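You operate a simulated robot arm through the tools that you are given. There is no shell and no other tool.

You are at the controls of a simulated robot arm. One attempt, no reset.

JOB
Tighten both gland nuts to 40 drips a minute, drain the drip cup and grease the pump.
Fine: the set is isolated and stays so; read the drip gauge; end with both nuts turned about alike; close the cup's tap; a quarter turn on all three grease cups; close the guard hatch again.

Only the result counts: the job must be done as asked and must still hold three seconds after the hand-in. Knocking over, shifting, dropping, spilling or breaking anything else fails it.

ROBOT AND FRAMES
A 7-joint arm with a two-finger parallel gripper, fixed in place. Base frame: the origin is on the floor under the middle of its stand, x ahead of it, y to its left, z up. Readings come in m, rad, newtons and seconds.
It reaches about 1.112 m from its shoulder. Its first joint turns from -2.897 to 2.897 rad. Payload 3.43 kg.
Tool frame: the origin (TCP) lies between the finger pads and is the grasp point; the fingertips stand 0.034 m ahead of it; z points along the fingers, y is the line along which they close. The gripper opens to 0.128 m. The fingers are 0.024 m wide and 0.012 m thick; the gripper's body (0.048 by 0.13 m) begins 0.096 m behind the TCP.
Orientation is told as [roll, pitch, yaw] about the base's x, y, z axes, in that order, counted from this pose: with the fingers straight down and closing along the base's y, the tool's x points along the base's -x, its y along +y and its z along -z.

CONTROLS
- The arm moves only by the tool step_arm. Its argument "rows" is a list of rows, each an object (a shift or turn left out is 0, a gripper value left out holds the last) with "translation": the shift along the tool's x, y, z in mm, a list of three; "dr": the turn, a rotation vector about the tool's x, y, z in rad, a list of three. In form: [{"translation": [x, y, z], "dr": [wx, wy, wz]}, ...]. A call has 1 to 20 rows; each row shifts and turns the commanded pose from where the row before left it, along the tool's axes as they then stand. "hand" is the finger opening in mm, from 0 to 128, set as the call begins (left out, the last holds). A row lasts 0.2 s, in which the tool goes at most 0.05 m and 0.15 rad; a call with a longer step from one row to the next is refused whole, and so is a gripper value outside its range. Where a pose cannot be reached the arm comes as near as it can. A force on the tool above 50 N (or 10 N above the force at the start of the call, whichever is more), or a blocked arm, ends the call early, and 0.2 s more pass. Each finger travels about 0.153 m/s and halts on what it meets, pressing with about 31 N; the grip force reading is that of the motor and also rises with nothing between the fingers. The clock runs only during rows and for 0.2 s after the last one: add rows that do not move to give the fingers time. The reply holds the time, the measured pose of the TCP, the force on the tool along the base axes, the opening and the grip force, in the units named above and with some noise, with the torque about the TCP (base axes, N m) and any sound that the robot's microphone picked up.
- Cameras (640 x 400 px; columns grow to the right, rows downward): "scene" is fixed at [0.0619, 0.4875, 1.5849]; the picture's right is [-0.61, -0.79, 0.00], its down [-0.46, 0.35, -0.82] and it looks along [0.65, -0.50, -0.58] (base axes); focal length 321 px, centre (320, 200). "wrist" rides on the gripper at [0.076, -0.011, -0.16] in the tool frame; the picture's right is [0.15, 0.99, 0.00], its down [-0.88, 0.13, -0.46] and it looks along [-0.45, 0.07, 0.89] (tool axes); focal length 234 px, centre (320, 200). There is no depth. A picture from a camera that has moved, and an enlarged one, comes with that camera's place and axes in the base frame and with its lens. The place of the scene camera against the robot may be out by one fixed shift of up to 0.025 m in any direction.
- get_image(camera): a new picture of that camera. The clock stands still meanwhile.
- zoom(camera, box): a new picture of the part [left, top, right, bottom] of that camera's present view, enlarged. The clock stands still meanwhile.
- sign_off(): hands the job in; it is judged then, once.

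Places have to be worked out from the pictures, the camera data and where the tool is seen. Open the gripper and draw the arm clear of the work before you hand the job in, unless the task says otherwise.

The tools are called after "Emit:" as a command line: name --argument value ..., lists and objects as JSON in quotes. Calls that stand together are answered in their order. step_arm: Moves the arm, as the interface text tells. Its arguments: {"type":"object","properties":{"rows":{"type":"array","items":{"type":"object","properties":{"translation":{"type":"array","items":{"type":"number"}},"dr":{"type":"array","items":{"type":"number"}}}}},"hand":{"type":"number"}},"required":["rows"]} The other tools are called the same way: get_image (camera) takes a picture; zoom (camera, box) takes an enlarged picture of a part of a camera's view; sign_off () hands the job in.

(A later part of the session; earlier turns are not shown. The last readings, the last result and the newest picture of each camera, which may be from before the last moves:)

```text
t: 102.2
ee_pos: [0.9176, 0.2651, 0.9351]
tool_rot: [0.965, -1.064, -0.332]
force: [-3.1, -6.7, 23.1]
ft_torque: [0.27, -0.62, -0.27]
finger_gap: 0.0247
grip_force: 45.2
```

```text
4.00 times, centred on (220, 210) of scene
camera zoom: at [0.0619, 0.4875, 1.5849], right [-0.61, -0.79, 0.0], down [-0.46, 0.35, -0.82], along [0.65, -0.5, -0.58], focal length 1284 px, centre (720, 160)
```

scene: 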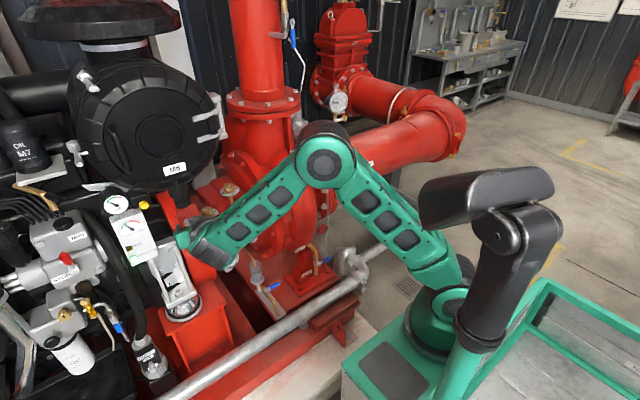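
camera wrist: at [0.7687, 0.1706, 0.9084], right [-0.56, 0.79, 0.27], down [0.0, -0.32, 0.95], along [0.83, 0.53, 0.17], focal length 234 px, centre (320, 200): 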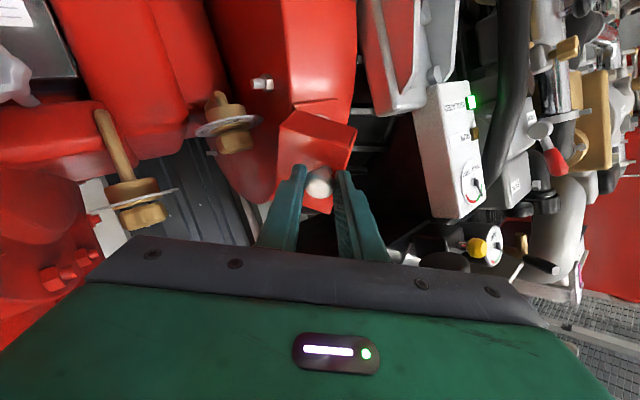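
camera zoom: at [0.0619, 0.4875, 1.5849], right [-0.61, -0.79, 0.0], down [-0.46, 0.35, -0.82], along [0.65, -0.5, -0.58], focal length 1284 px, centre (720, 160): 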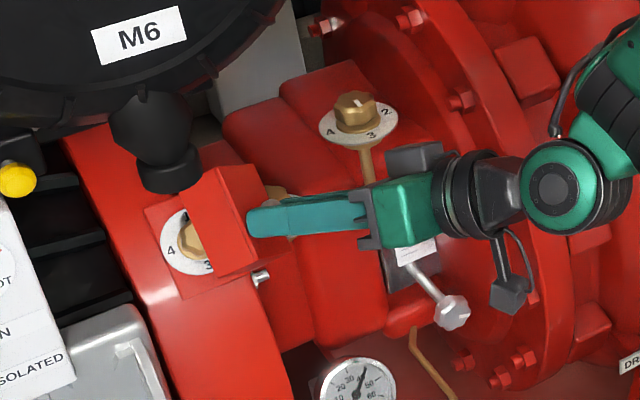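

Open about 45°. I continue the swing.

Emit:
step_arm --rows '[{"translation": [-1.3, -13, -4.4], "dr": [-0.117, 0.0028, 0.0265]}, {"translation": [-1.3, -13, -4.4], "dr": [-0.117, 0.0028, 0.0265]}, {"translation": [-1.3, -13, -4.4], "dr": [-0.117, 0.0028, 0.0265]}, {}]'

Emit:
get_image --camera "wrist"

Emit:
zoom --camera "scene" --box '[140, 160, 300, 260]'

```text
t: 103.2
ee_pos: [0.9316, 0.2295, 0.922]
tool_rot: [1.354, -0.984, -0.375]
force: [1.7, 0.4, 9.6]
ft_torque: [0.84, -0.62, -0.32]
finger_gap: 0.0247
grip_force: 45.4
```

```text
taken
camera wrist: at [0.816, 0.1054, 0.8705], right [-0.75, 0.52, 0.41], down [0.13, -0.5, 0.86], along [0.65, 0.69, 0.31], focal length 234 px, centre (320, 200)
```

wrist: 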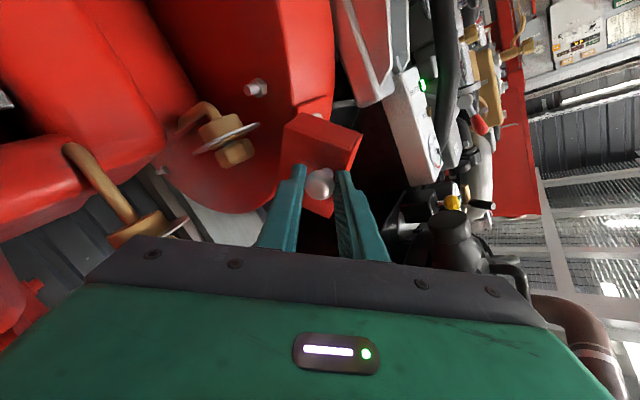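

```text
4.00 times, centred on (220, 210) of scene
camera zoom: at [0.0619, 0.4875, 1.5849], right [-0.61, -0.79, 0.0], down [-0.46, 0.35, -0.82], along [0.65, -0.5, -0.58], focal length 1284 px, centre (720, 160)
```

zoom: 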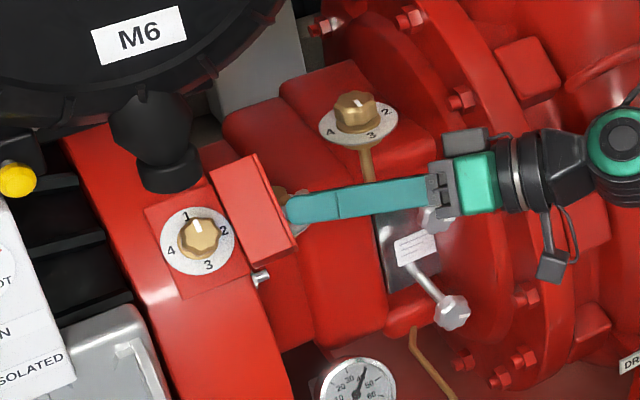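

The third cup is fully visible: its dial faces outward along the hatch normal, with its mark at 1. I push the hatch a bit further open by translation only, since more wrist rotation would bring the hand near the nuts.

Emit:
step_arm --rows '[{"translation": [-1.2, -10.4, -4.2]}, {"translation": [-1.2, -10.4, -4.2]}, {}]'

Emit:
zoom --camera "scene" --box '[140, 160, 300, 260]'

Emit:
get_image --camera "wrist"

```text
t: 104.0
ee_pos: [0.9435, 0.209, 0.9112]
tool_rot: [1.344, -0.984, -0.369]
force: [-29.8, -21.9, -5.2]
ft_torque: [-0.1, 0.1, 0.55]
finger_gap: 0.0231
grip_force: 44.9
```

```text
4.00 times, centred on (220, 210) of scene
camera zoom: at [0.0619, 0.4875, 1.5849], right [-0.61, -0.79, 0.0], down [-0.46, 0.35, -0.82], along [0.65, -0.5, -0.58], focal length 1284 px, centre (720, 160)
```

zoom: 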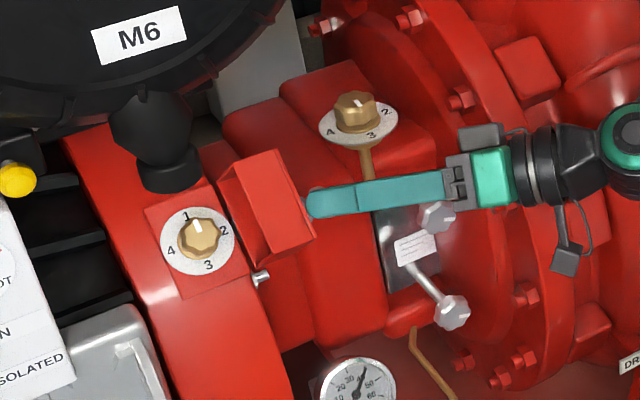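

```text
taken
camera wrist: at [0.8263, 0.0852, 0.8619], right [-0.74, 0.53, 0.41], down [0.13, -0.49, 0.86], along [0.66, 0.69, 0.3], focal length 234 px, centre (320, 200)
```

wrist: 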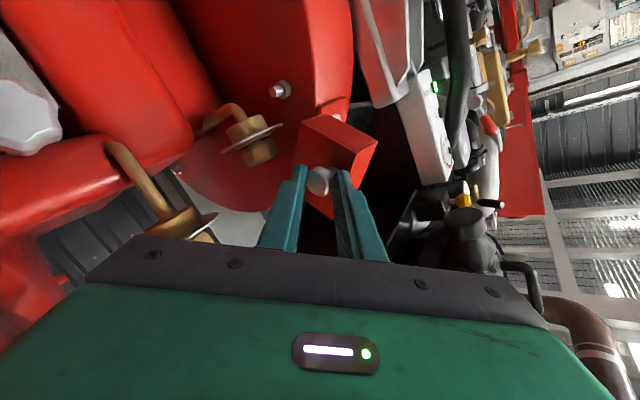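

Opened to roughly 85°. I release the knob and see whether the hatch stays open.

Emit:
step_arm --rows '[{}, {}, {}, {}]' --hand 52

Emit:
zoom --camera "scene" --box '[140, 160, 300, 260]'

Emit:
zoom --camera "wrist" --box '[220, 100, 420, 225]'

```text
t: 105.0
ee_pos: [0.9437, 0.2105, 0.915]
tool_rot: [1.354, -0.983, -0.375]
force: [-0.2, -0.7, -0.3]
ft_torque: [0.02, -0.01, -0.03]
finger_gap: 0.0521
grip_force: 0.1
```

```text
4.00 times, centred on (220, 210) of scene
camera zoom: at [0.0619, 0.4875, 1.5849], right [-0.61, -0.79, 0.0], down [-0.46, 0.35, -0.82], along [0.65, -0.5, -0.58], focal length 1284 px, centre (720, 160)
```

zoom: 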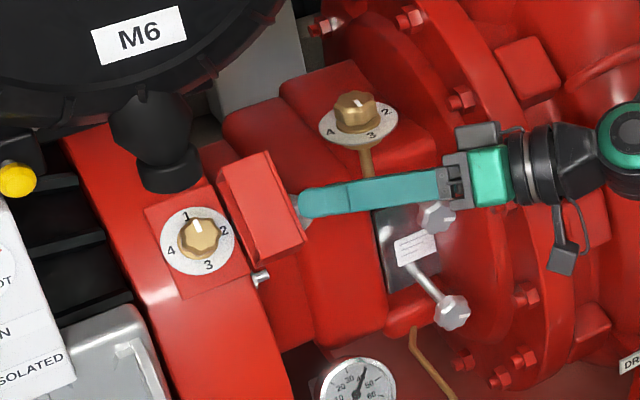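

```text
3.20 times, centred on (320, 162) of wrist
camera zoom: at [0.8274, 0.0878, 0.8635], right [-0.75, 0.52, 0.41], down [0.13, -0.5, 0.86], along [0.65, 0.69, 0.31], focal length 749 px, centre (320, 320)
```

zoom: 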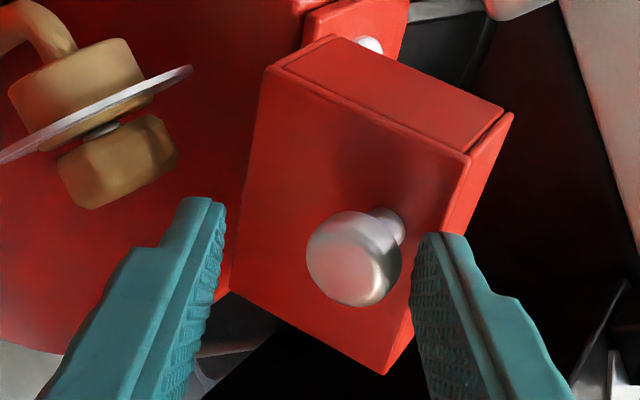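

Emit:
step_arm --rows '[{}, {}, {}, {}, {}]'

Emit:
zoom --camera "scene" --box '[140, 160, 300, 260]'

```text
t: 106.2
ee_pos: [0.9446, 0.2119, 0.914]
tool_rot: [1.354, -0.984, -0.373]
force: [-1.5, 0.6, -0.6]
ft_torque: [0.03, -0.02, 0.04]
finger_gap: 0.0519
grip_force: 0.0
```

```text
4.00 times, centred on (220, 210) of scene
camera zoom: at [0.0619, 0.4875, 1.5849], right [-0.61, -0.79, 0.0], down [-0.46, 0.35, -0.82], along [0.65, -0.5, -0.58], focal length 1284 px, centre (720, 160)
```

zoom: 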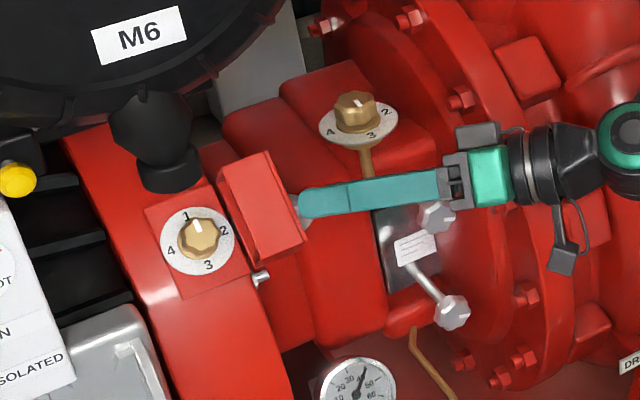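

The hatch stays put on its own, about 75° open. I back away from the knob and turn the tool to face the opening for a look.

Emit:
step_arm --rows '[{"translation": [0, 0, -35]}, {"translation": [0, 0, -35]}, {"translation": [9.5, 41.6, 2.2]}, {"translation": [9.5, 41.6, 2.2]}, {"translation": [9.5, 41.6, 2.2]}, {"translation": [9.5, 41.6, 2.2]}, {}]'

Emit:
step_arm --rows '[{"dr": [0.117, -0.0028, -0.0265]}, {"dr": [0.117, -0.0028, -0.0265]}, {"dr": [0.117, -0.0028, -0.0265]}, {"dr": [0.117, -0.0028, -0.0265]}, {"dr": [0.117, -0.0028, -0.0265]}, {"dr": [0.117, -0.0028, -0.0265]}, {"dr": [0.117, -0.0028, -0.0265]}, {"dr": [0.117, -0.0028, -0.0265]}, {"dr": [0.117, -0.0028, -0.0265]}, {}]'

Emit:
get_image --camera "wrist"

Emit:
zoom --camera "scene" --box '[140, 160, 300, 260]'

Emit:
get_image --camera "scene"

```text
t: 107.8
ee_pos: [0.7784, 0.2495, 0.9771]
tool_rot: [1.355, -0.984, -0.375]
force: [0.6, 0.2, 0.1]
ft_torque: [0.0, 0.0, -0.01]
finger_gap: 0.0519
grip_force: 0.0
```

```text
t: 110.0
ee_pos: [0.7788, 0.2509, 0.9804]
tool_rot: [-0.001, -1.149, -0.041]
force: [1.0, -0.4, -0.5]
ft_torque: [-0.01, 0.0, -0.04]
finger_gap: 0.052
grip_force: 0.1
```

```text
taken
camera wrist: at [0.6011, 0.2473, 0.9758], right [-0.02, 0.99, -0.13], down [-0.05, 0.13, 0.99], along [1.0, 0.03, 0.05], focal length 234 px, centre (320, 200)
```

wrist: 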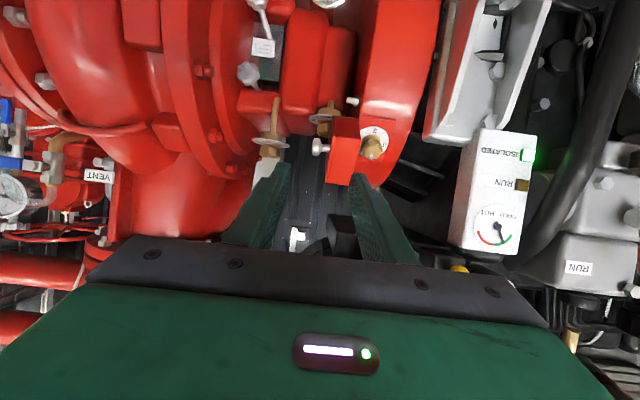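

```text
4.00 times, centred on (220, 210) of scene
camera zoom: at [0.0619, 0.4875, 1.5849], right [-0.61, -0.79, 0.0], down [-0.46, 0.35, -0.82], along [0.65, -0.5, -0.58], focal length 1284 px, centre (720, 160)
```

zoom: 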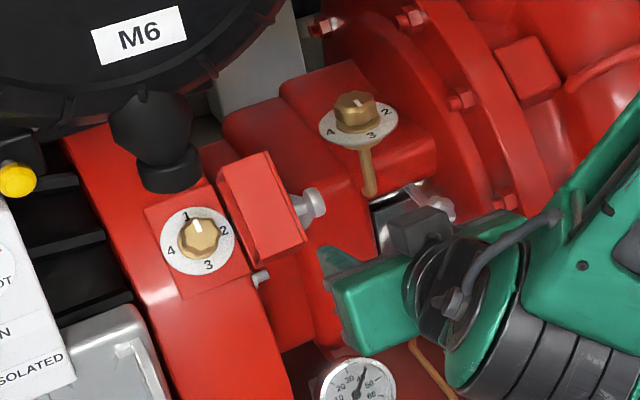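

```text
taken
```

scene: 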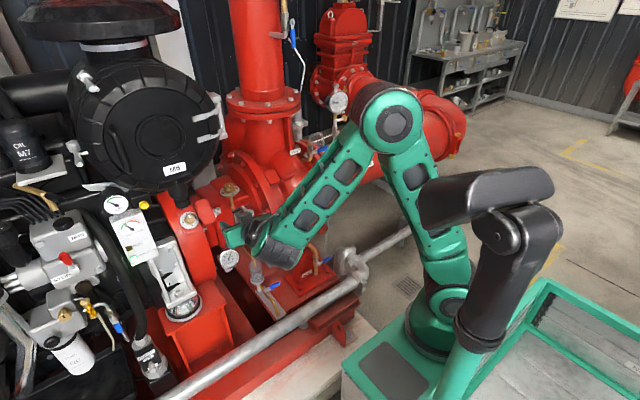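

Now a close look at the open hatch and the third cup.

Emit:
zoom --camera "wrist" --box '[300, 90, 412, 195]'

Emit:
zoom --camera "scene" --box '[160, 190, 224, 240]'

```text
3.81 times, centred on (356, 142) of wrist
camera zoom: at [0.6011, 0.2473, 0.9758], right [-0.02, 0.99, -0.13], down [-0.05, 0.13, 0.99], along [1.0, 0.03, 0.05], focal length 892 px, centre (183, 419)
```

zoom: 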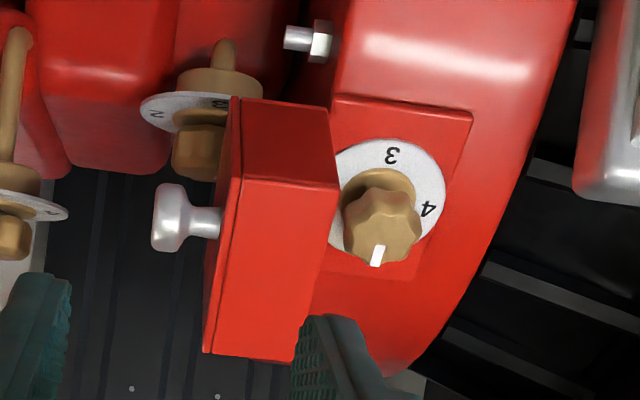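

```text
8.00 times, centred on (192, 215) of scene
camera zoom: at [0.0619, 0.4875, 1.5849], right [-0.61, -0.79, 0.0], down [-0.46, 0.35, -0.82], along [0.65, -0.5, -0.58], focal length 2568 px, centre (1344, 80)
```

zoom: 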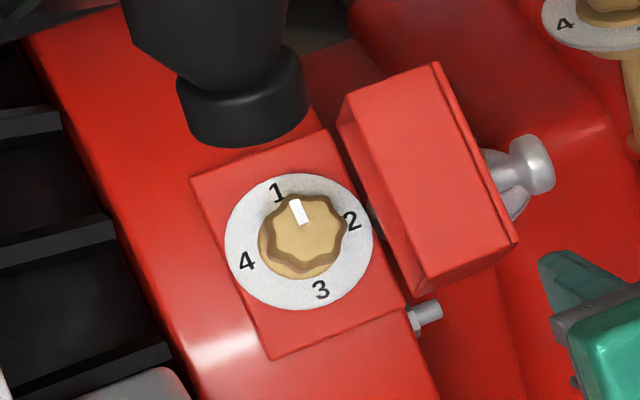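

Emit:
zoom --camera "wrist" --box '[280, 180, 400, 255]'

```text
5.33 times, centred on (340, 218) of wrist
camera zoom: at [0.6011, 0.2473, 0.9758], right [-0.02, 0.99, -0.13], down [-0.05, 0.13, 0.99], along [1.0, 0.03, 0.05], focal length 1249 px, centre (213, 107)
```

zoom: 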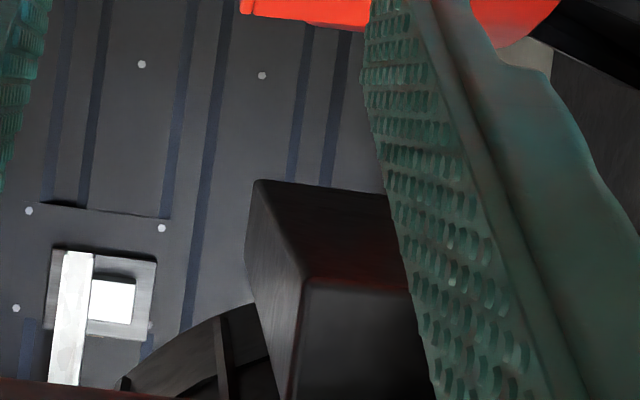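

Cup 3's dial centre is at about [0.980, 0.331, 0.888], tilted about 45° toward the robot, and the open hatch's rim at y≈0.30 crowds it slightly. I close the fingers and use them as a pusher to swing the hatch a little further open from inside.

Emit:
step_arm --rows '[{"translation": [7.9, 38, 23.9]}, {"translation": [7.9, 38, 23.9]}, {"translation": [0, 0, 30]}, {}]' --hand 0

Emit:
get_image --camera "wrist"

Emit:
zoom --camera "wrist" --box '[240, 90, 400, 190]'

```text
t: 111.0
ee_pos: [0.8453, 0.3255, 0.9342]
tool_rot: [0.001, -1.148, -0.04]
force: [-0.2, -0.4, 0.6]
ft_torque: [-0.01, -0.02, -0.03]
finger_gap: 0.0
grip_force: 31.4
```

```text
taken
camera wrist: at [0.6677, 0.3216, 0.9305], right [-0.02, 0.99, -0.13], down [-0.05, 0.13, 0.99], along [1.0, 0.03, 0.05], focal length 234 px, centre (320, 200)
```

wrist: 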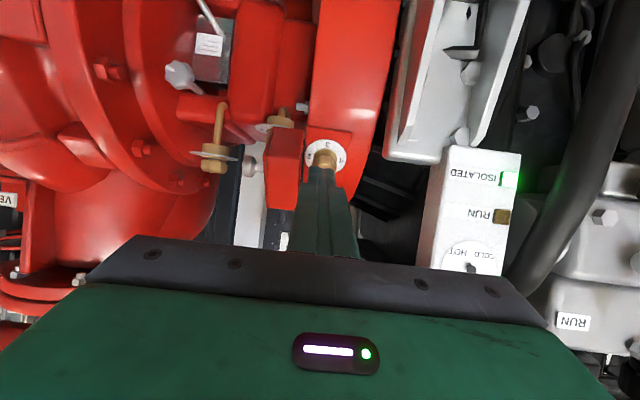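

```text
4.00 times, centred on (320, 140) of wrist
camera zoom: at [0.6677, 0.3216, 0.9305], right [-0.02, 0.99, -0.13], down [-0.05, 0.13, 0.99], along [1.0, 0.03, 0.05], focal length 937 px, centre (320, 440)
```

zoom: 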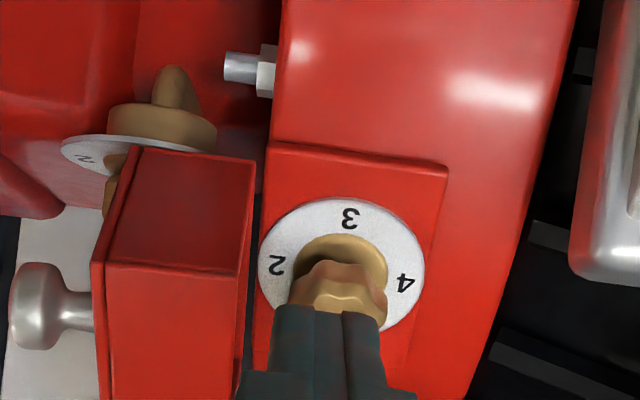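

The rim is right beside the plate at y≈0.30. I slide the closed fingertips in above the cup knob, next to the rim.

Emit:
step_arm --rows '[{"translation": [0, 0, 32]}, {"translation": [0, 0, 32]}, {}]'

Emit:
zoom --camera "wrist" --box '[240, 110, 400, 210]'

Emit:
zoom --camera "scene" --box '[160, 190, 224, 240]'

```text
t: 111.8
ee_pos: [0.9045, 0.3203, 0.9087]
tool_rot: [-0.001, -1.148, -0.038]
force: [0.0, -0.3, -0.4]
ft_torque: [-0.01, 0.0, -0.03]
finger_gap: 0.0
grip_force: 31.1
```

```text
4.00 times, centred on (320, 160) of wrist
camera zoom: at [0.7268, 0.3173, 0.9037], right [-0.02, 0.99, -0.13], down [-0.05, 0.13, 0.99], along [1.0, 0.03, 0.05], focal length 937 px, centre (320, 360)
```

zoom: 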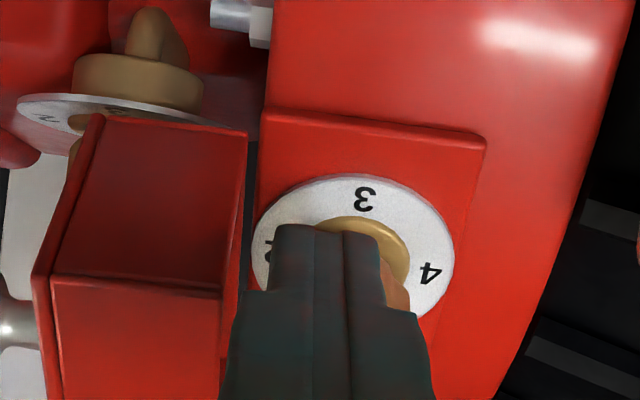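

```text
8.00 times, centred on (192, 215) of scene
camera zoom: at [0.0619, 0.4875, 1.5849], right [-0.61, -0.79, 0.0], down [-0.46, 0.35, -0.82], along [0.65, -0.5, -0.58], focal length 2568 px, centre (1344, 80)
```

zoom: 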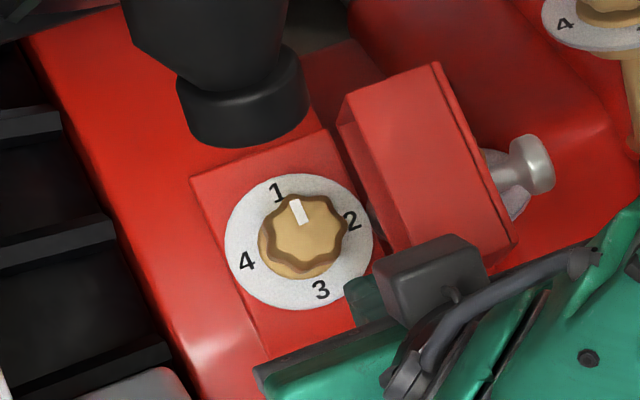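

Emit:
step_arm --rows '[{"translation": [0, -8, 0]}, {"translation": [0, -8, 0]}, {}]'

Emit:
zoom --camera "wrist" --box '[240, 110, 400, 210]'

Emit:
zoom --camera "scene" --box '[160, 190, 224, 240]'

```text
t: 112.6
ee_pos: [0.9036, 0.3047, 0.9082]
tool_rot: [0.0, -1.149, -0.038]
force: [0.3, 0.3, -0.4]
ft_torque: [-0.01, 0.0, -0.01]
finger_gap: 0.0
grip_force: 30.7
```

```text
4.00 times, centred on (320, 160) of wrist
camera zoom: at [0.7263, 0.3013, 0.904], right [-0.02, 0.99, -0.13], down [-0.05, 0.13, 0.99], along [1.0, 0.03, 0.05], focal length 937 px, centre (320, 360)
```

zoom: 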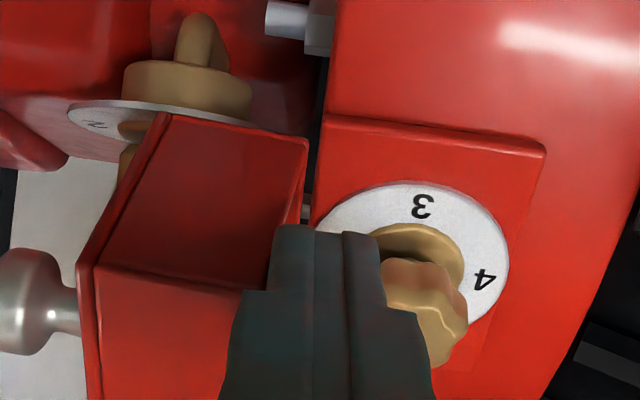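

```text
8.00 times, centred on (192, 215) of scene
camera zoom: at [0.0619, 0.4875, 1.5849], right [-0.61, -0.79, 0.0], down [-0.46, 0.35, -0.82], along [0.65, -0.5, -0.58], focal length 2568 px, centre (1344, 80)
```

zoom: 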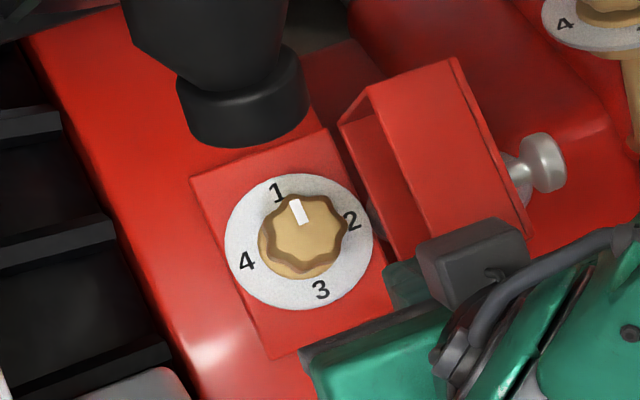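

The push works with almost no force, and the hollow inside of the hatch is now showing. I push a bit more.

Emit:
step_arm --rows '[{"translation": [0, -8, 0]}, {"translation": [0, -7, 0]}, {}]'

Emit:
zoom --camera "scene" --box '[160, 190, 224, 240]'

Emit:
zoom --camera "wrist" --box '[240, 110, 400, 210]'

```text
t: 113.4
ee_pos: [0.9025, 0.2949, 0.9086]
tool_rot: [0.011, -1.149, -0.04]
force: [6.6, 26.6, 1.8]
ft_torque: [0.42, -0.13, 0.82]
finger_gap: 0.0001
grip_force: 31.0
```

```text
8.00 times, centred on (192, 215) of scene
camera zoom: at [0.0619, 0.4875, 1.5849], right [-0.61, -0.79, 0.0], down [-0.46, 0.35, -0.82], along [0.65, -0.5, -0.58], focal length 2568 px, centre (1344, 80)
```

zoom: 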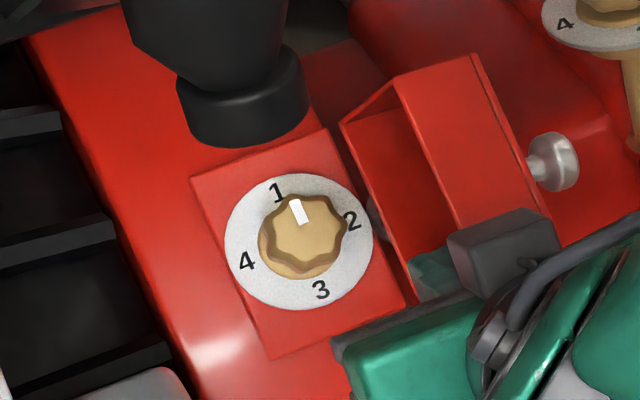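

```text
4.00 times, centred on (320, 160) of wrist
camera zoom: at [0.7252, 0.2898, 0.9038], right [-0.03, 0.99, -0.13], down [-0.05, 0.13, 0.99], along [1.0, 0.03, 0.05], focal length 937 px, centre (320, 360)
```

zoom: 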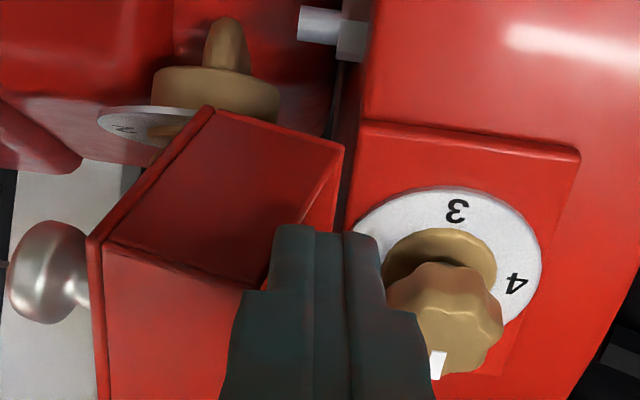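

The hatch has reached its open stop. I back the fingers off and out.

Emit:
step_arm --rows '[{"translation": [0, 7, 0]}, {"translation": [0, 6, 0]}, {"translation": [0, 0, -30]}, {"translation": [0, 0, -35]}, {}]'

Emit:
zoom --camera "scene" --box '[160, 190, 224, 240]'

Emit:
get_image --camera "wrist"

Emit:
zoom --camera "wrist" --box '[260, 90, 420, 190]'

```text
t: 114.6
ee_pos: [0.8447, 0.3057, 0.9347]
tool_rot: [-0.001, -1.147, -0.037]
force: [-0.2, 0.8, -0.6]
ft_torque: [0.01, 0.01, -0.01]
finger_gap: 0.0
grip_force: 31.0
```

```text
8.00 times, centred on (192, 215) of scene
camera zoom: at [0.0619, 0.4875, 1.5849], right [-0.61, -0.79, 0.0], down [-0.46, 0.35, -0.82], along [0.65, -0.5, -0.58], focal length 2568 px, centre (1344, 80)
```

zoom: 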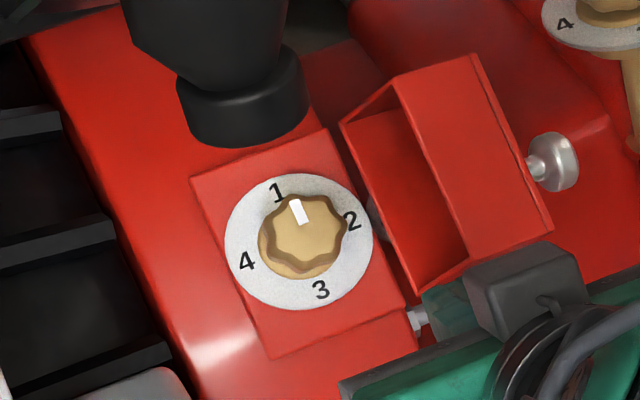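

```text
taken
camera wrist: at [0.6673, 0.302, 0.9309], right [-0.02, 0.99, -0.13], down [-0.05, 0.13, 0.99], along [1.0, 0.03, 0.05], focal length 234 px, centre (320, 200)
```

wrist: 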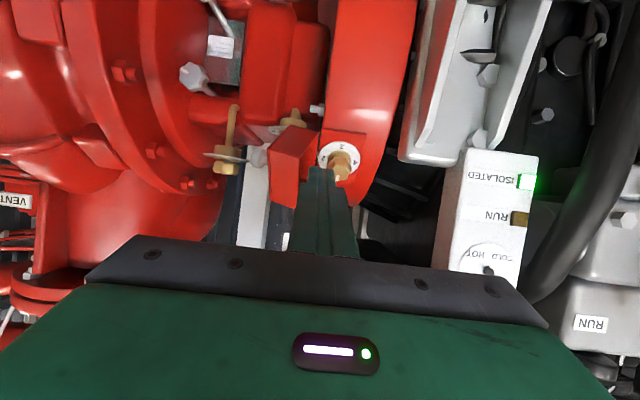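

```text
4.00 times, centred on (340, 140) of wrist
camera zoom: at [0.6673, 0.302, 0.9309], right [-0.02, 0.99, -0.13], down [-0.05, 0.13, 0.99], along [1.0, 0.03, 0.05], focal length 937 px, centre (240, 440)
```

zoom: 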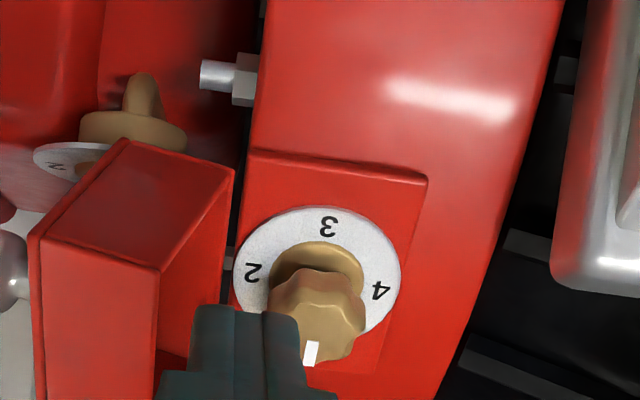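

The hatch rests open at its stop and cup 3 is clear: knob top at about [0.970, 0.330, 0.9025], axis 45° toward me. I roll the tool back about 52°, which leaves room to turn clockwise under the dust valve, and move to a pre-grasp.

Emit:
step_arm --rows '[{"dr": [0, 0, -0.13]}, {"dr": [0, 0, -0.13]}, {"dr": [0, 0, -0.13]}, {"dr": [0, 0, -0.13]}, {"dr": [0, 0, -0.13]}, {"dr": [0, 0, -0.13]}, {"dr": [0, 0, -0.13]}, {}]' --hand 54

Emit:
step_arm --rows '[{"translation": [-17.3, 0.7, 11]}, {"translation": [-17.3, 0.7, 11]}, {}]'

Emit:
get_image --camera "wrist"

Emit:
zoom --camera "wrist" --box '[220, 90, 420, 215]'

Emit:
get_image --camera "scene"

```text
t: 116.4
ee_pos: [0.8456, 0.3064, 0.9347]
tool_rot: [-1.054, -0.593, 1.226]
force: [-0.1, -0.2, 0.1]
ft_torque: [-0.01, 0.04, -0.04]
finger_gap: 0.054
grip_force: 0.1
```

```text
t: 117.2
ee_pos: [0.8735, 0.3328, 0.9448]
tool_rot: [-1.052, -0.592, 1.223]
force: [-0.3, 0.0, 0.0]
ft_torque: [0.02, -0.01, -0.01]
finger_gap: 0.054
grip_force: 0.1
```

```text
taken
camera wrist: at [0.7087, 0.2721, 0.9744], right [-0.34, 0.5, -0.79], down [-0.21, 0.78, 0.59], along [0.92, 0.36, -0.16], focal length 234 px, centre (320, 200)
```

wrist: 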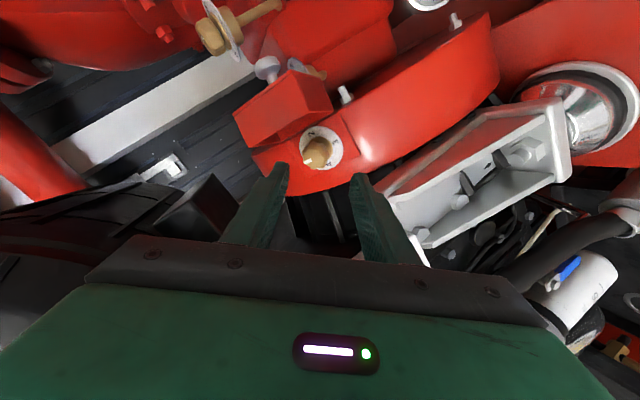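

```text
3.20 times, centred on (320, 152) of wrist
camera zoom: at [0.7087, 0.2721, 0.9744], right [-0.34, 0.5, -0.79], down [-0.21, 0.78, 0.59], along [0.92, 0.36, -0.16], focal length 749 px, centre (320, 352)
```

zoom: 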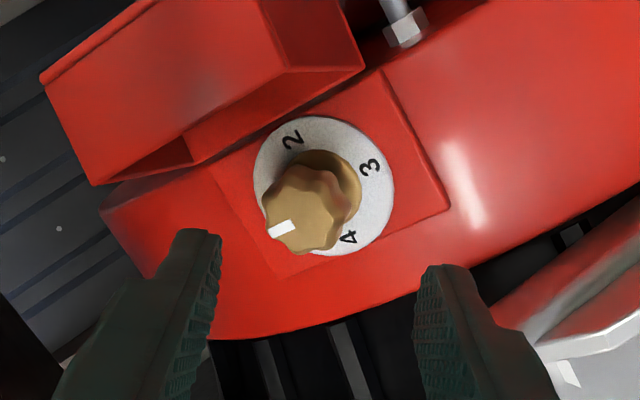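

```text
taken
```

scene: 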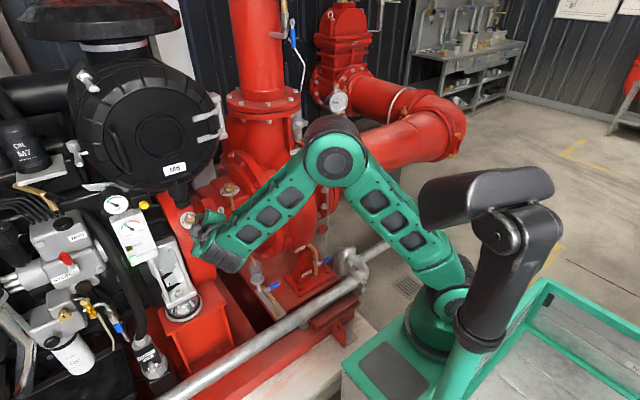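

The knob is nearly on axis (about 3 mm off). I correct and advance 50 mm.

Emit:
step_arm --rows '[{"translation": [0, -3, 0]}, {"translation": [0, 0, 25]}, {"translation": [0, 0, 25]}, {}]'

Emit:
zoom --camera "wrist" --box '[220, 100, 420, 225]'

Emit:
zoom --camera "scene" --box '[160, 190, 224, 240]'

```text
t: 118.2
ee_pos: [0.9196, 0.331, 0.9261]
tool_rot: [-1.056, -0.595, 1.224]
force: [0.2, 0.3, 0.0]
ft_torque: [0.01, -0.03, -0.01]
finger_gap: 0.0541
grip_force: 0.1
```

```text
3.20 times, centred on (320, 162) of wrist
camera zoom: at [0.7546, 0.2708, 0.956], right [-0.34, 0.5, -0.79], down [-0.21, 0.78, 0.59], along [0.92, 0.36, -0.16], focal length 749 px, centre (320, 320)
```

zoom: 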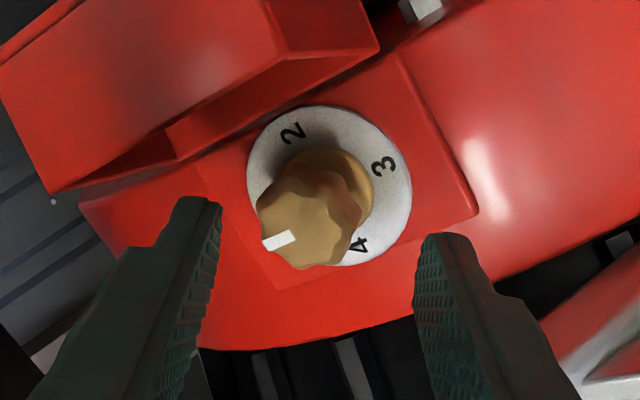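

```text
8.00 times, centred on (192, 215) of scene
camera zoom: at [0.0619, 0.4875, 1.5849], right [-0.61, -0.79, 0.0], down [-0.46, 0.35, -0.82], along [0.65, -0.5, -0.58], focal length 2568 px, centre (1344, 80)
```

zoom: 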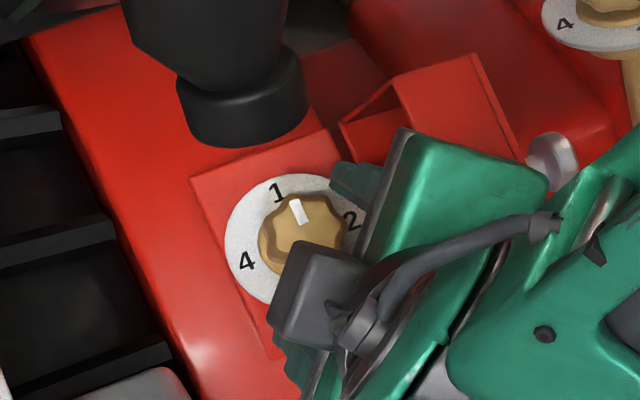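

Emit:
step_arm --rows '[{"translation": [0, -2, 0]}, {"translation": [0, 0, 20]}, {}]'

Emit:
zoom --camera "wrist" --box '[220, 100, 420, 225]'

Emit:
zoom --camera "scene" --box '[160, 190, 224, 240]'

```text
t: 119.0
ee_pos: [0.9376, 0.329, 0.9184]
tool_rot: [-1.052, -0.595, 1.225]
force: [0.4, 0.2, -0.3]
ft_torque: [-0.01, 0.0, 0.0]
finger_gap: 0.0541
grip_force: 0.0
```

```text
3.20 times, centred on (320, 162) of wrist
camera zoom: at [0.7731, 0.2688, 0.9487], right [-0.34, 0.5, -0.79], down [-0.21, 0.78, 0.59], along [0.92, 0.36, -0.16], focal length 749 px, centre (320, 320)
```

zoom: 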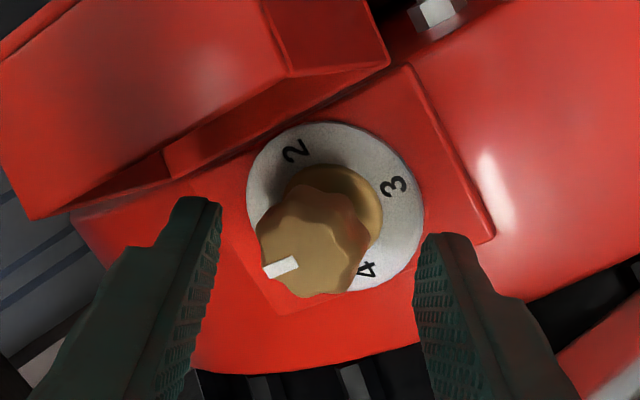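

```text
8.00 times, centred on (192, 215) of scene
camera zoom: at [0.0619, 0.4875, 1.5849], right [-0.61, -0.79, 0.0], down [-0.46, 0.35, -0.82], along [0.65, -0.5, -0.58], focal length 2568 px, centre (1344, 80)
```

zoom: 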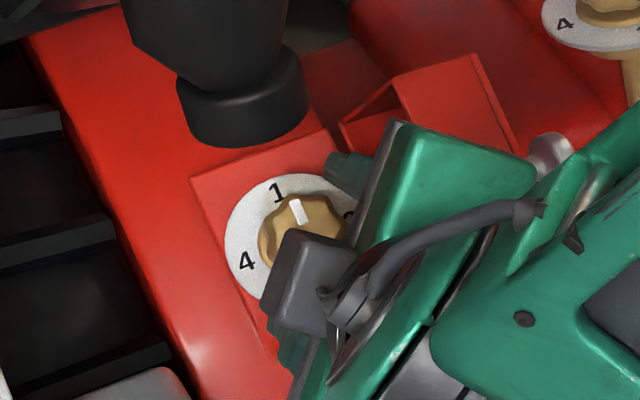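

Emit:
step_arm --rows '[{"translation": [0, 0, 8]}, {"translation": [0, 0, 7]}, {}]'

Emit:
zoom --camera "wrist" --box '[220, 100, 420, 225]'

```text
t: 119.8
ee_pos: [0.9519, 0.3276, 0.9121]
tool_rot: [-1.051, -0.592, 1.223]
force: [-1.1, -0.3, 0.5]
ft_torque: [0.01, 0.01, 0.01]
finger_gap: 0.054
grip_force: 0.1
```

```text
3.20 times, centred on (320, 162) of wrist
camera zoom: at [0.7874, 0.268, 0.943], right [-0.34, 0.5, -0.79], down [-0.21, 0.78, 0.59], along [0.92, 0.36, -0.16], focal length 749 px, centre (320, 320)
```

zoom: 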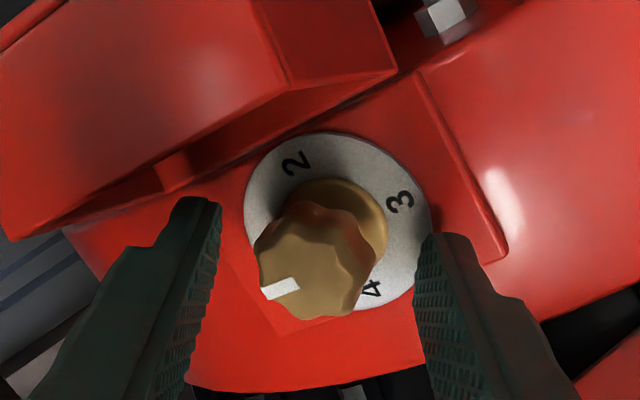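

Well centred. I close on the knob.

Emit:
step_arm --rows '[{}, {}, {}]' --hand 28

Emit:
zoom --camera "wrist" --box '[220, 100, 420, 225]'

```text
t: 120.6
ee_pos: [0.9535, 0.3275, 0.9145]
tool_rot: [-1.053, -0.596, 1.224]
force: [4.1, -5.1, 7.1]
ft_torque: [-0.01, 0.1, -0.16]
finger_gap: 0.0348
grip_force: 45.2
```

```text
3.20 times, centred on (320, 162) of wrist
camera zoom: at [0.7878, 0.2673, 0.9438], right [-0.34, 0.51, -0.79], down [-0.21, 0.78, 0.59], along [0.92, 0.36, -0.16], focal length 749 px, centre (320, 320)
```

zoom: 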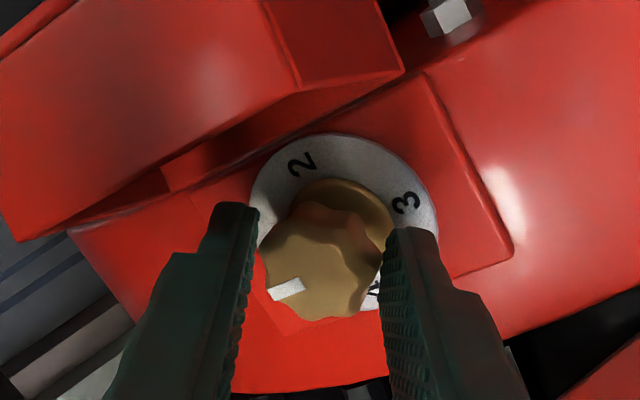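

Gripped at 34.8 mm. I turn clockwise in small steps and watch the mark.

Emit:
step_arm --rows '[{"dr": [0, 0, 0.117]}, {"dr": [0, 0, 0.117]}, {"dr": [0, 0, 0.117]}, {}]'

Emit:
zoom --camera "wrist" --box '[220, 100, 420, 225]'

Emit:
zoom --camera "scene" --box '[160, 190, 224, 240]'

```text
t: 121.6
ee_pos: [0.953, 0.3291, 0.9134]
tool_rot: [-0.865, -0.885, 0.953]
force: [-8.7, -0.4, 10.1]
ft_torque: [0.24, -0.2, 0.23]
finger_gap: 0.0335
grip_force: 44.6
```

```text
3.20 times, centred on (320, 162) of wrist
camera zoom: at [0.7793, 0.2853, 0.9243], right [-0.24, 0.77, -0.59], down [-0.12, 0.58, 0.81], along [0.96, 0.26, -0.05], focal length 749 px, centre (320, 320)
```

zoom: 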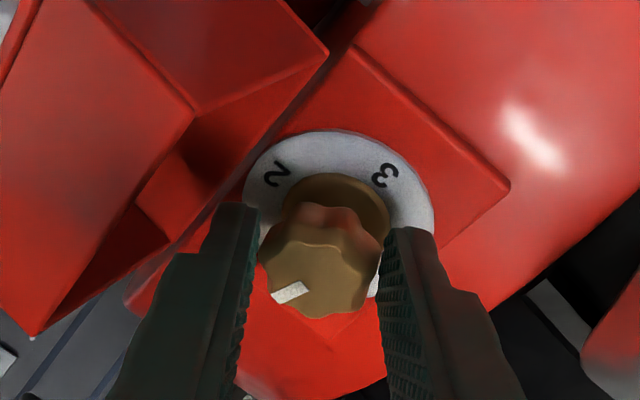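

```text
8.00 times, centred on (192, 215) of scene
camera zoom: at [0.0619, 0.4875, 1.5849], right [-0.61, -0.79, 0.0], down [-0.46, 0.35, -0.82], along [0.65, -0.5, -0.58], focal length 2568 px, centre (1344, 80)
```

zoom: 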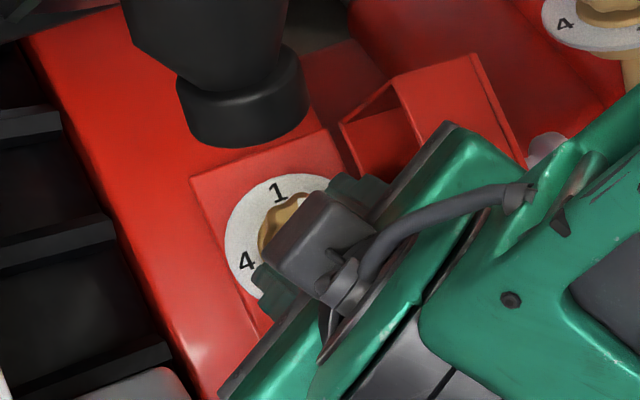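

The knob turns with the gripper. I continue.

Emit:
step_arm --rows '[{"dr": [0, 0, 0.117]}, {"dr": [0, 0, 0.117]}, {"dr": [0, 0, 0.117]}, {"dr": [0, 0, 0.117]}, {}]'

Emit:
zoom --camera "wrist" --box '[220, 100, 420, 225]'

Emit:
get_image --camera "scene"

```text
t: 122.8
ee_pos: [0.9528, 0.3295, 0.9113]
tool_rot: [-0.194, -1.137, 0.179]
force: [-5.2, 18.4, -4.1]
ft_torque: [0.68, 0.4, 1.19]
finger_gap: 0.032
grip_force: 45.2
```

```text
3.20 times, centred on (320, 162) of wrist
camera zoom: at [0.7744, 0.3188, 0.908], right [-0.06, 0.97, -0.21], down [-0.05, 0.21, 0.98], along [1.0, 0.07, 0.04], focal length 749 px, centre (320, 320)
```

zoom: 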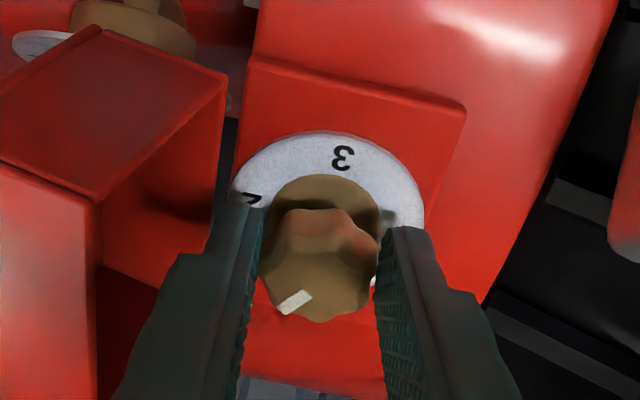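

```text
taken
```

scene: 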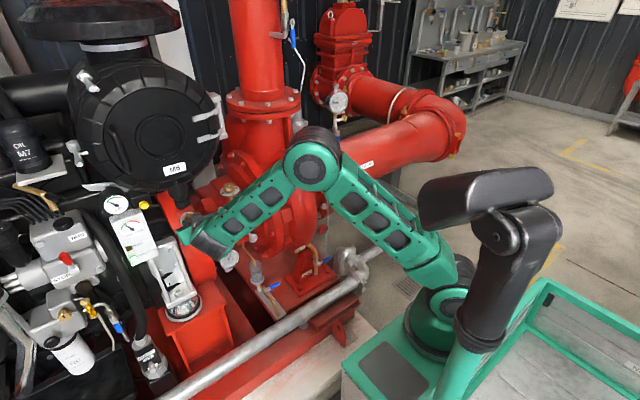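

About 45° done. I open just enough to clear, spin back, and check.

Emit:
step_arm --rows '[{}, {}, {}]' --hand 46

Emit:
zoom --camera "wrist" --box '[220, 100, 420, 225]'

```text
t: 123.6
ee_pos: [0.9535, 0.3265, 0.9124]
tool_rot: [-0.202, -1.139, 0.183]
force: [-0.7, -0.3, -0.4]
ft_torque: [0.03, 0.02, 0.01]
finger_gap: 0.046
grip_force: 0.1
```

```text
3.20 times, centred on (320, 162) of wrist
camera zoom: at [0.7756, 0.3161, 0.909], right [-0.06, 0.97, -0.22], down [-0.05, 0.21, 0.98], along [1.0, 0.07, 0.04], focal length 749 px, centre (320, 320)
```

zoom: 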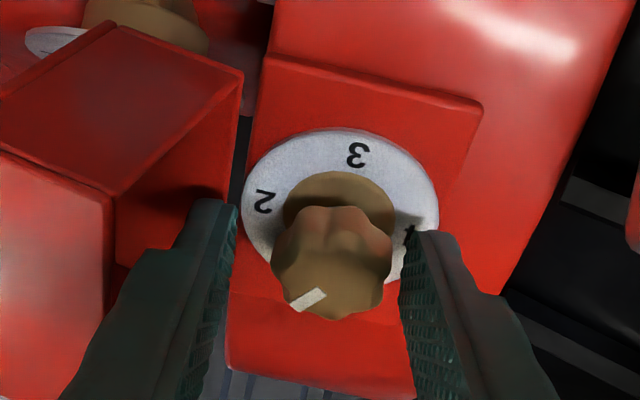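

The mark has turned only about 22–25°, because the pads first settled into the knob's flats. They're aligned now, so I spin back 45° with the gripper open and re-grip in line with the lobes.

Emit:
step_arm --rows '[{"translation": [0, 3, 0]}, {"dr": [0, 0, -0.116]}, {"dr": [0, 0, -0.116]}, {"dr": [0, 0, -0.116]}, {"dr": [0, 0, -0.116]}, {"dr": [0, 0, -0.116]}, {"dr": [0, 0, -0.116]}, {"dr": [0, 0, -0.116]}, {}]'

Emit:
zoom --camera "wrist" --box '[220, 100, 420, 225]'

Emit:
zoom --camera "scene" --box '[160, 190, 224, 240]'

```text
t: 125.6
ee_pos: [0.9533, 0.3302, 0.9121]
tool_rot: [-1.052, -0.599, 1.222]
force: [-0.2, 0.1, -1.3]
ft_torque: [0.02, 0.03, 0.01]
finger_gap: 0.046
grip_force: 0.1
```

```text
3.20 times, centred on (320, 162) of wrist
camera zoom: at [0.7887, 0.2702, 0.9423], right [-0.34, 0.51, -0.79], down [-0.2, 0.78, 0.59], along [0.92, 0.36, -0.16], focal length 749 px, centre (320, 320)
```

zoom: 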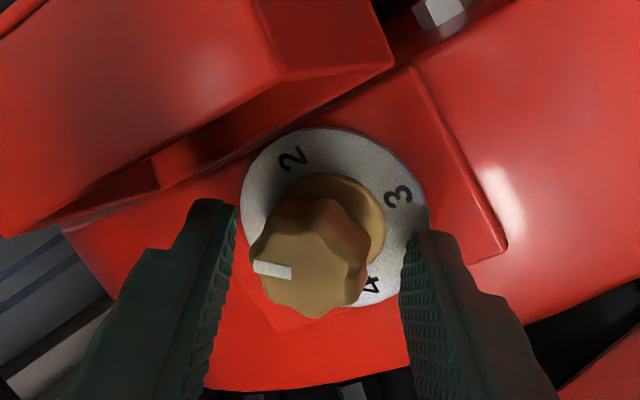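

```text
8.00 times, centred on (192, 215) of scene
camera zoom: at [0.0619, 0.4875, 1.5849], right [-0.61, -0.79, 0.0], down [-0.46, 0.35, -0.82], along [0.65, -0.5, -0.58], focal length 2568 px, centre (1344, 80)
```

zoom: 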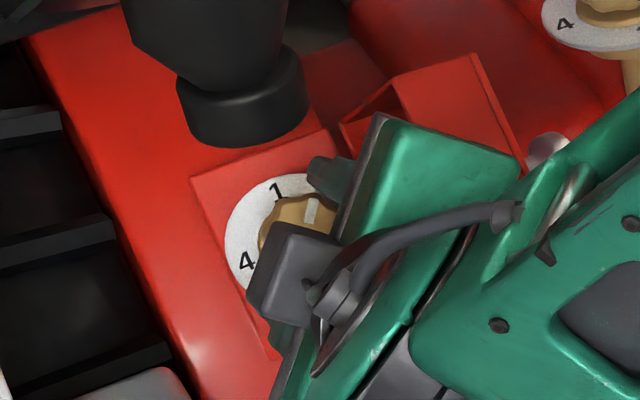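

Emit:
step_arm --rows '[{"translation": [0, -2, 0]}, {}]'

Emit:
step_arm --rows '[{}, {}, {}]' --hand 26

Emit:
zoom --camera "wrist" --box '[220, 100, 420, 225]'

```text
t: 126.2
ee_pos: [0.9534, 0.3275, 0.9134]
tool_rot: [-1.053, -0.598, 1.22]
force: [0.1, 0.3, 0.5]
ft_torque: [0.0, 0.01, 0.02]
finger_gap: 0.0461
grip_force: 0.0
```

```text
t: 127.0
ee_pos: [0.9533, 0.3276, 0.914]
tool_rot: [-1.053, -0.601, 1.221]
force: [1.7, -3.0, 4.9]
ft_torque: [-0.05, 0.37, -0.11]
finger_gap: 0.0343
grip_force: 44.8
```

```text
3.20 times, centred on (320, 162) of wrist
camera zoom: at [0.7892, 0.2687, 0.9438], right [-0.34, 0.51, -0.79], down [-0.2, 0.78, 0.59], along [0.92, 0.36, -0.16], focal length 749 px, centre (320, 320)
```

zoom: 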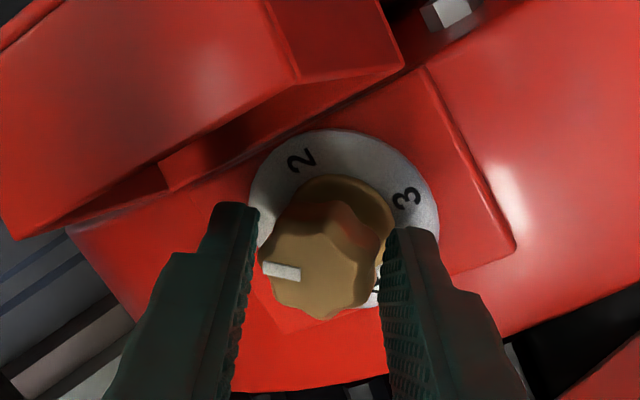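

Emit:
step_arm --rows '[{"dr": [0, 0, 0.117]}, {"dr": [0, 0, 0.117]}, {"dr": [0, 0, 0.117]}, {"dr": [0, 0, 0.117]}, {"dr": [0, 0, 0.117]}, {"dr": [0, 0, 0.117]}, {"dr": [0, 0, 0.117]}, {}]'

Emit:
zoom --camera "wrist" --box '[220, 100, 420, 225]'

Emit:
step_arm --rows '[{}, {}, {}]' --hand 46

Emit:
zoom --camera "wrist" --box '[220, 100, 420, 225]'

```text
t: 128.8
ee_pos: [0.9542, 0.3289, 0.9121]
tool_rot: [-0.179, -1.14, 0.163]
force: [-4.6, 6.0, -4.8]
ft_torque: [0.6, 0.1, 0.75]
finger_gap: 0.0318
grip_force: 45.4
```

```text
3.20 times, centred on (320, 162) of wrist
camera zoom: at [0.7756, 0.32, 0.9097], right [-0.06, 0.98, -0.21], down [-0.05, 0.2, 0.98], along [1.0, 0.07, 0.04], focal length 749 px, centre (320, 320)
```

zoom: 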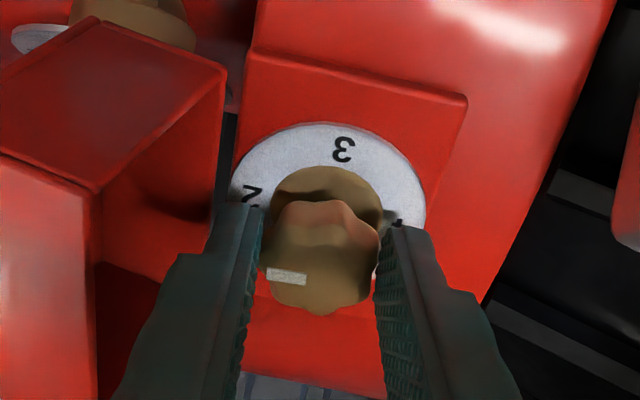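

```text
t: 129.6
ee_pos: [0.9536, 0.3295, 0.9138]
tool_rot: [-0.188, -1.14, 0.169]
force: [-0.1, 0.0, 0.1]
ft_torque: [0.0, 0.0, -0.01]
finger_gap: 0.0463
grip_force: 0.1
```

```text
3.20 times, centred on (320, 162) of wrist
camera zoom: at [0.776, 0.3187, 0.9102], right [-0.06, 0.98, -0.21], down [-0.05, 0.21, 0.98], along [1.0, 0.07, 0.04], focal length 749 px, centre (320, 320)
```

zoom: 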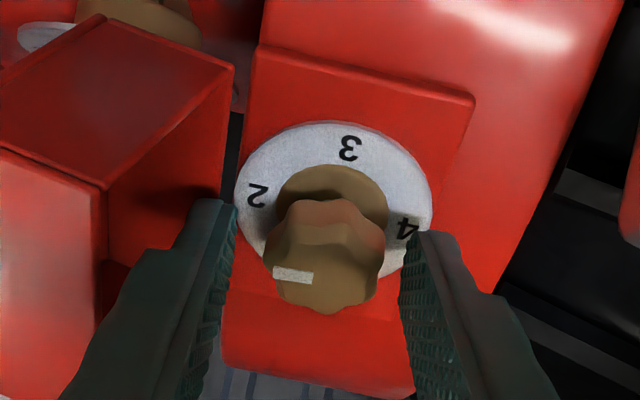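

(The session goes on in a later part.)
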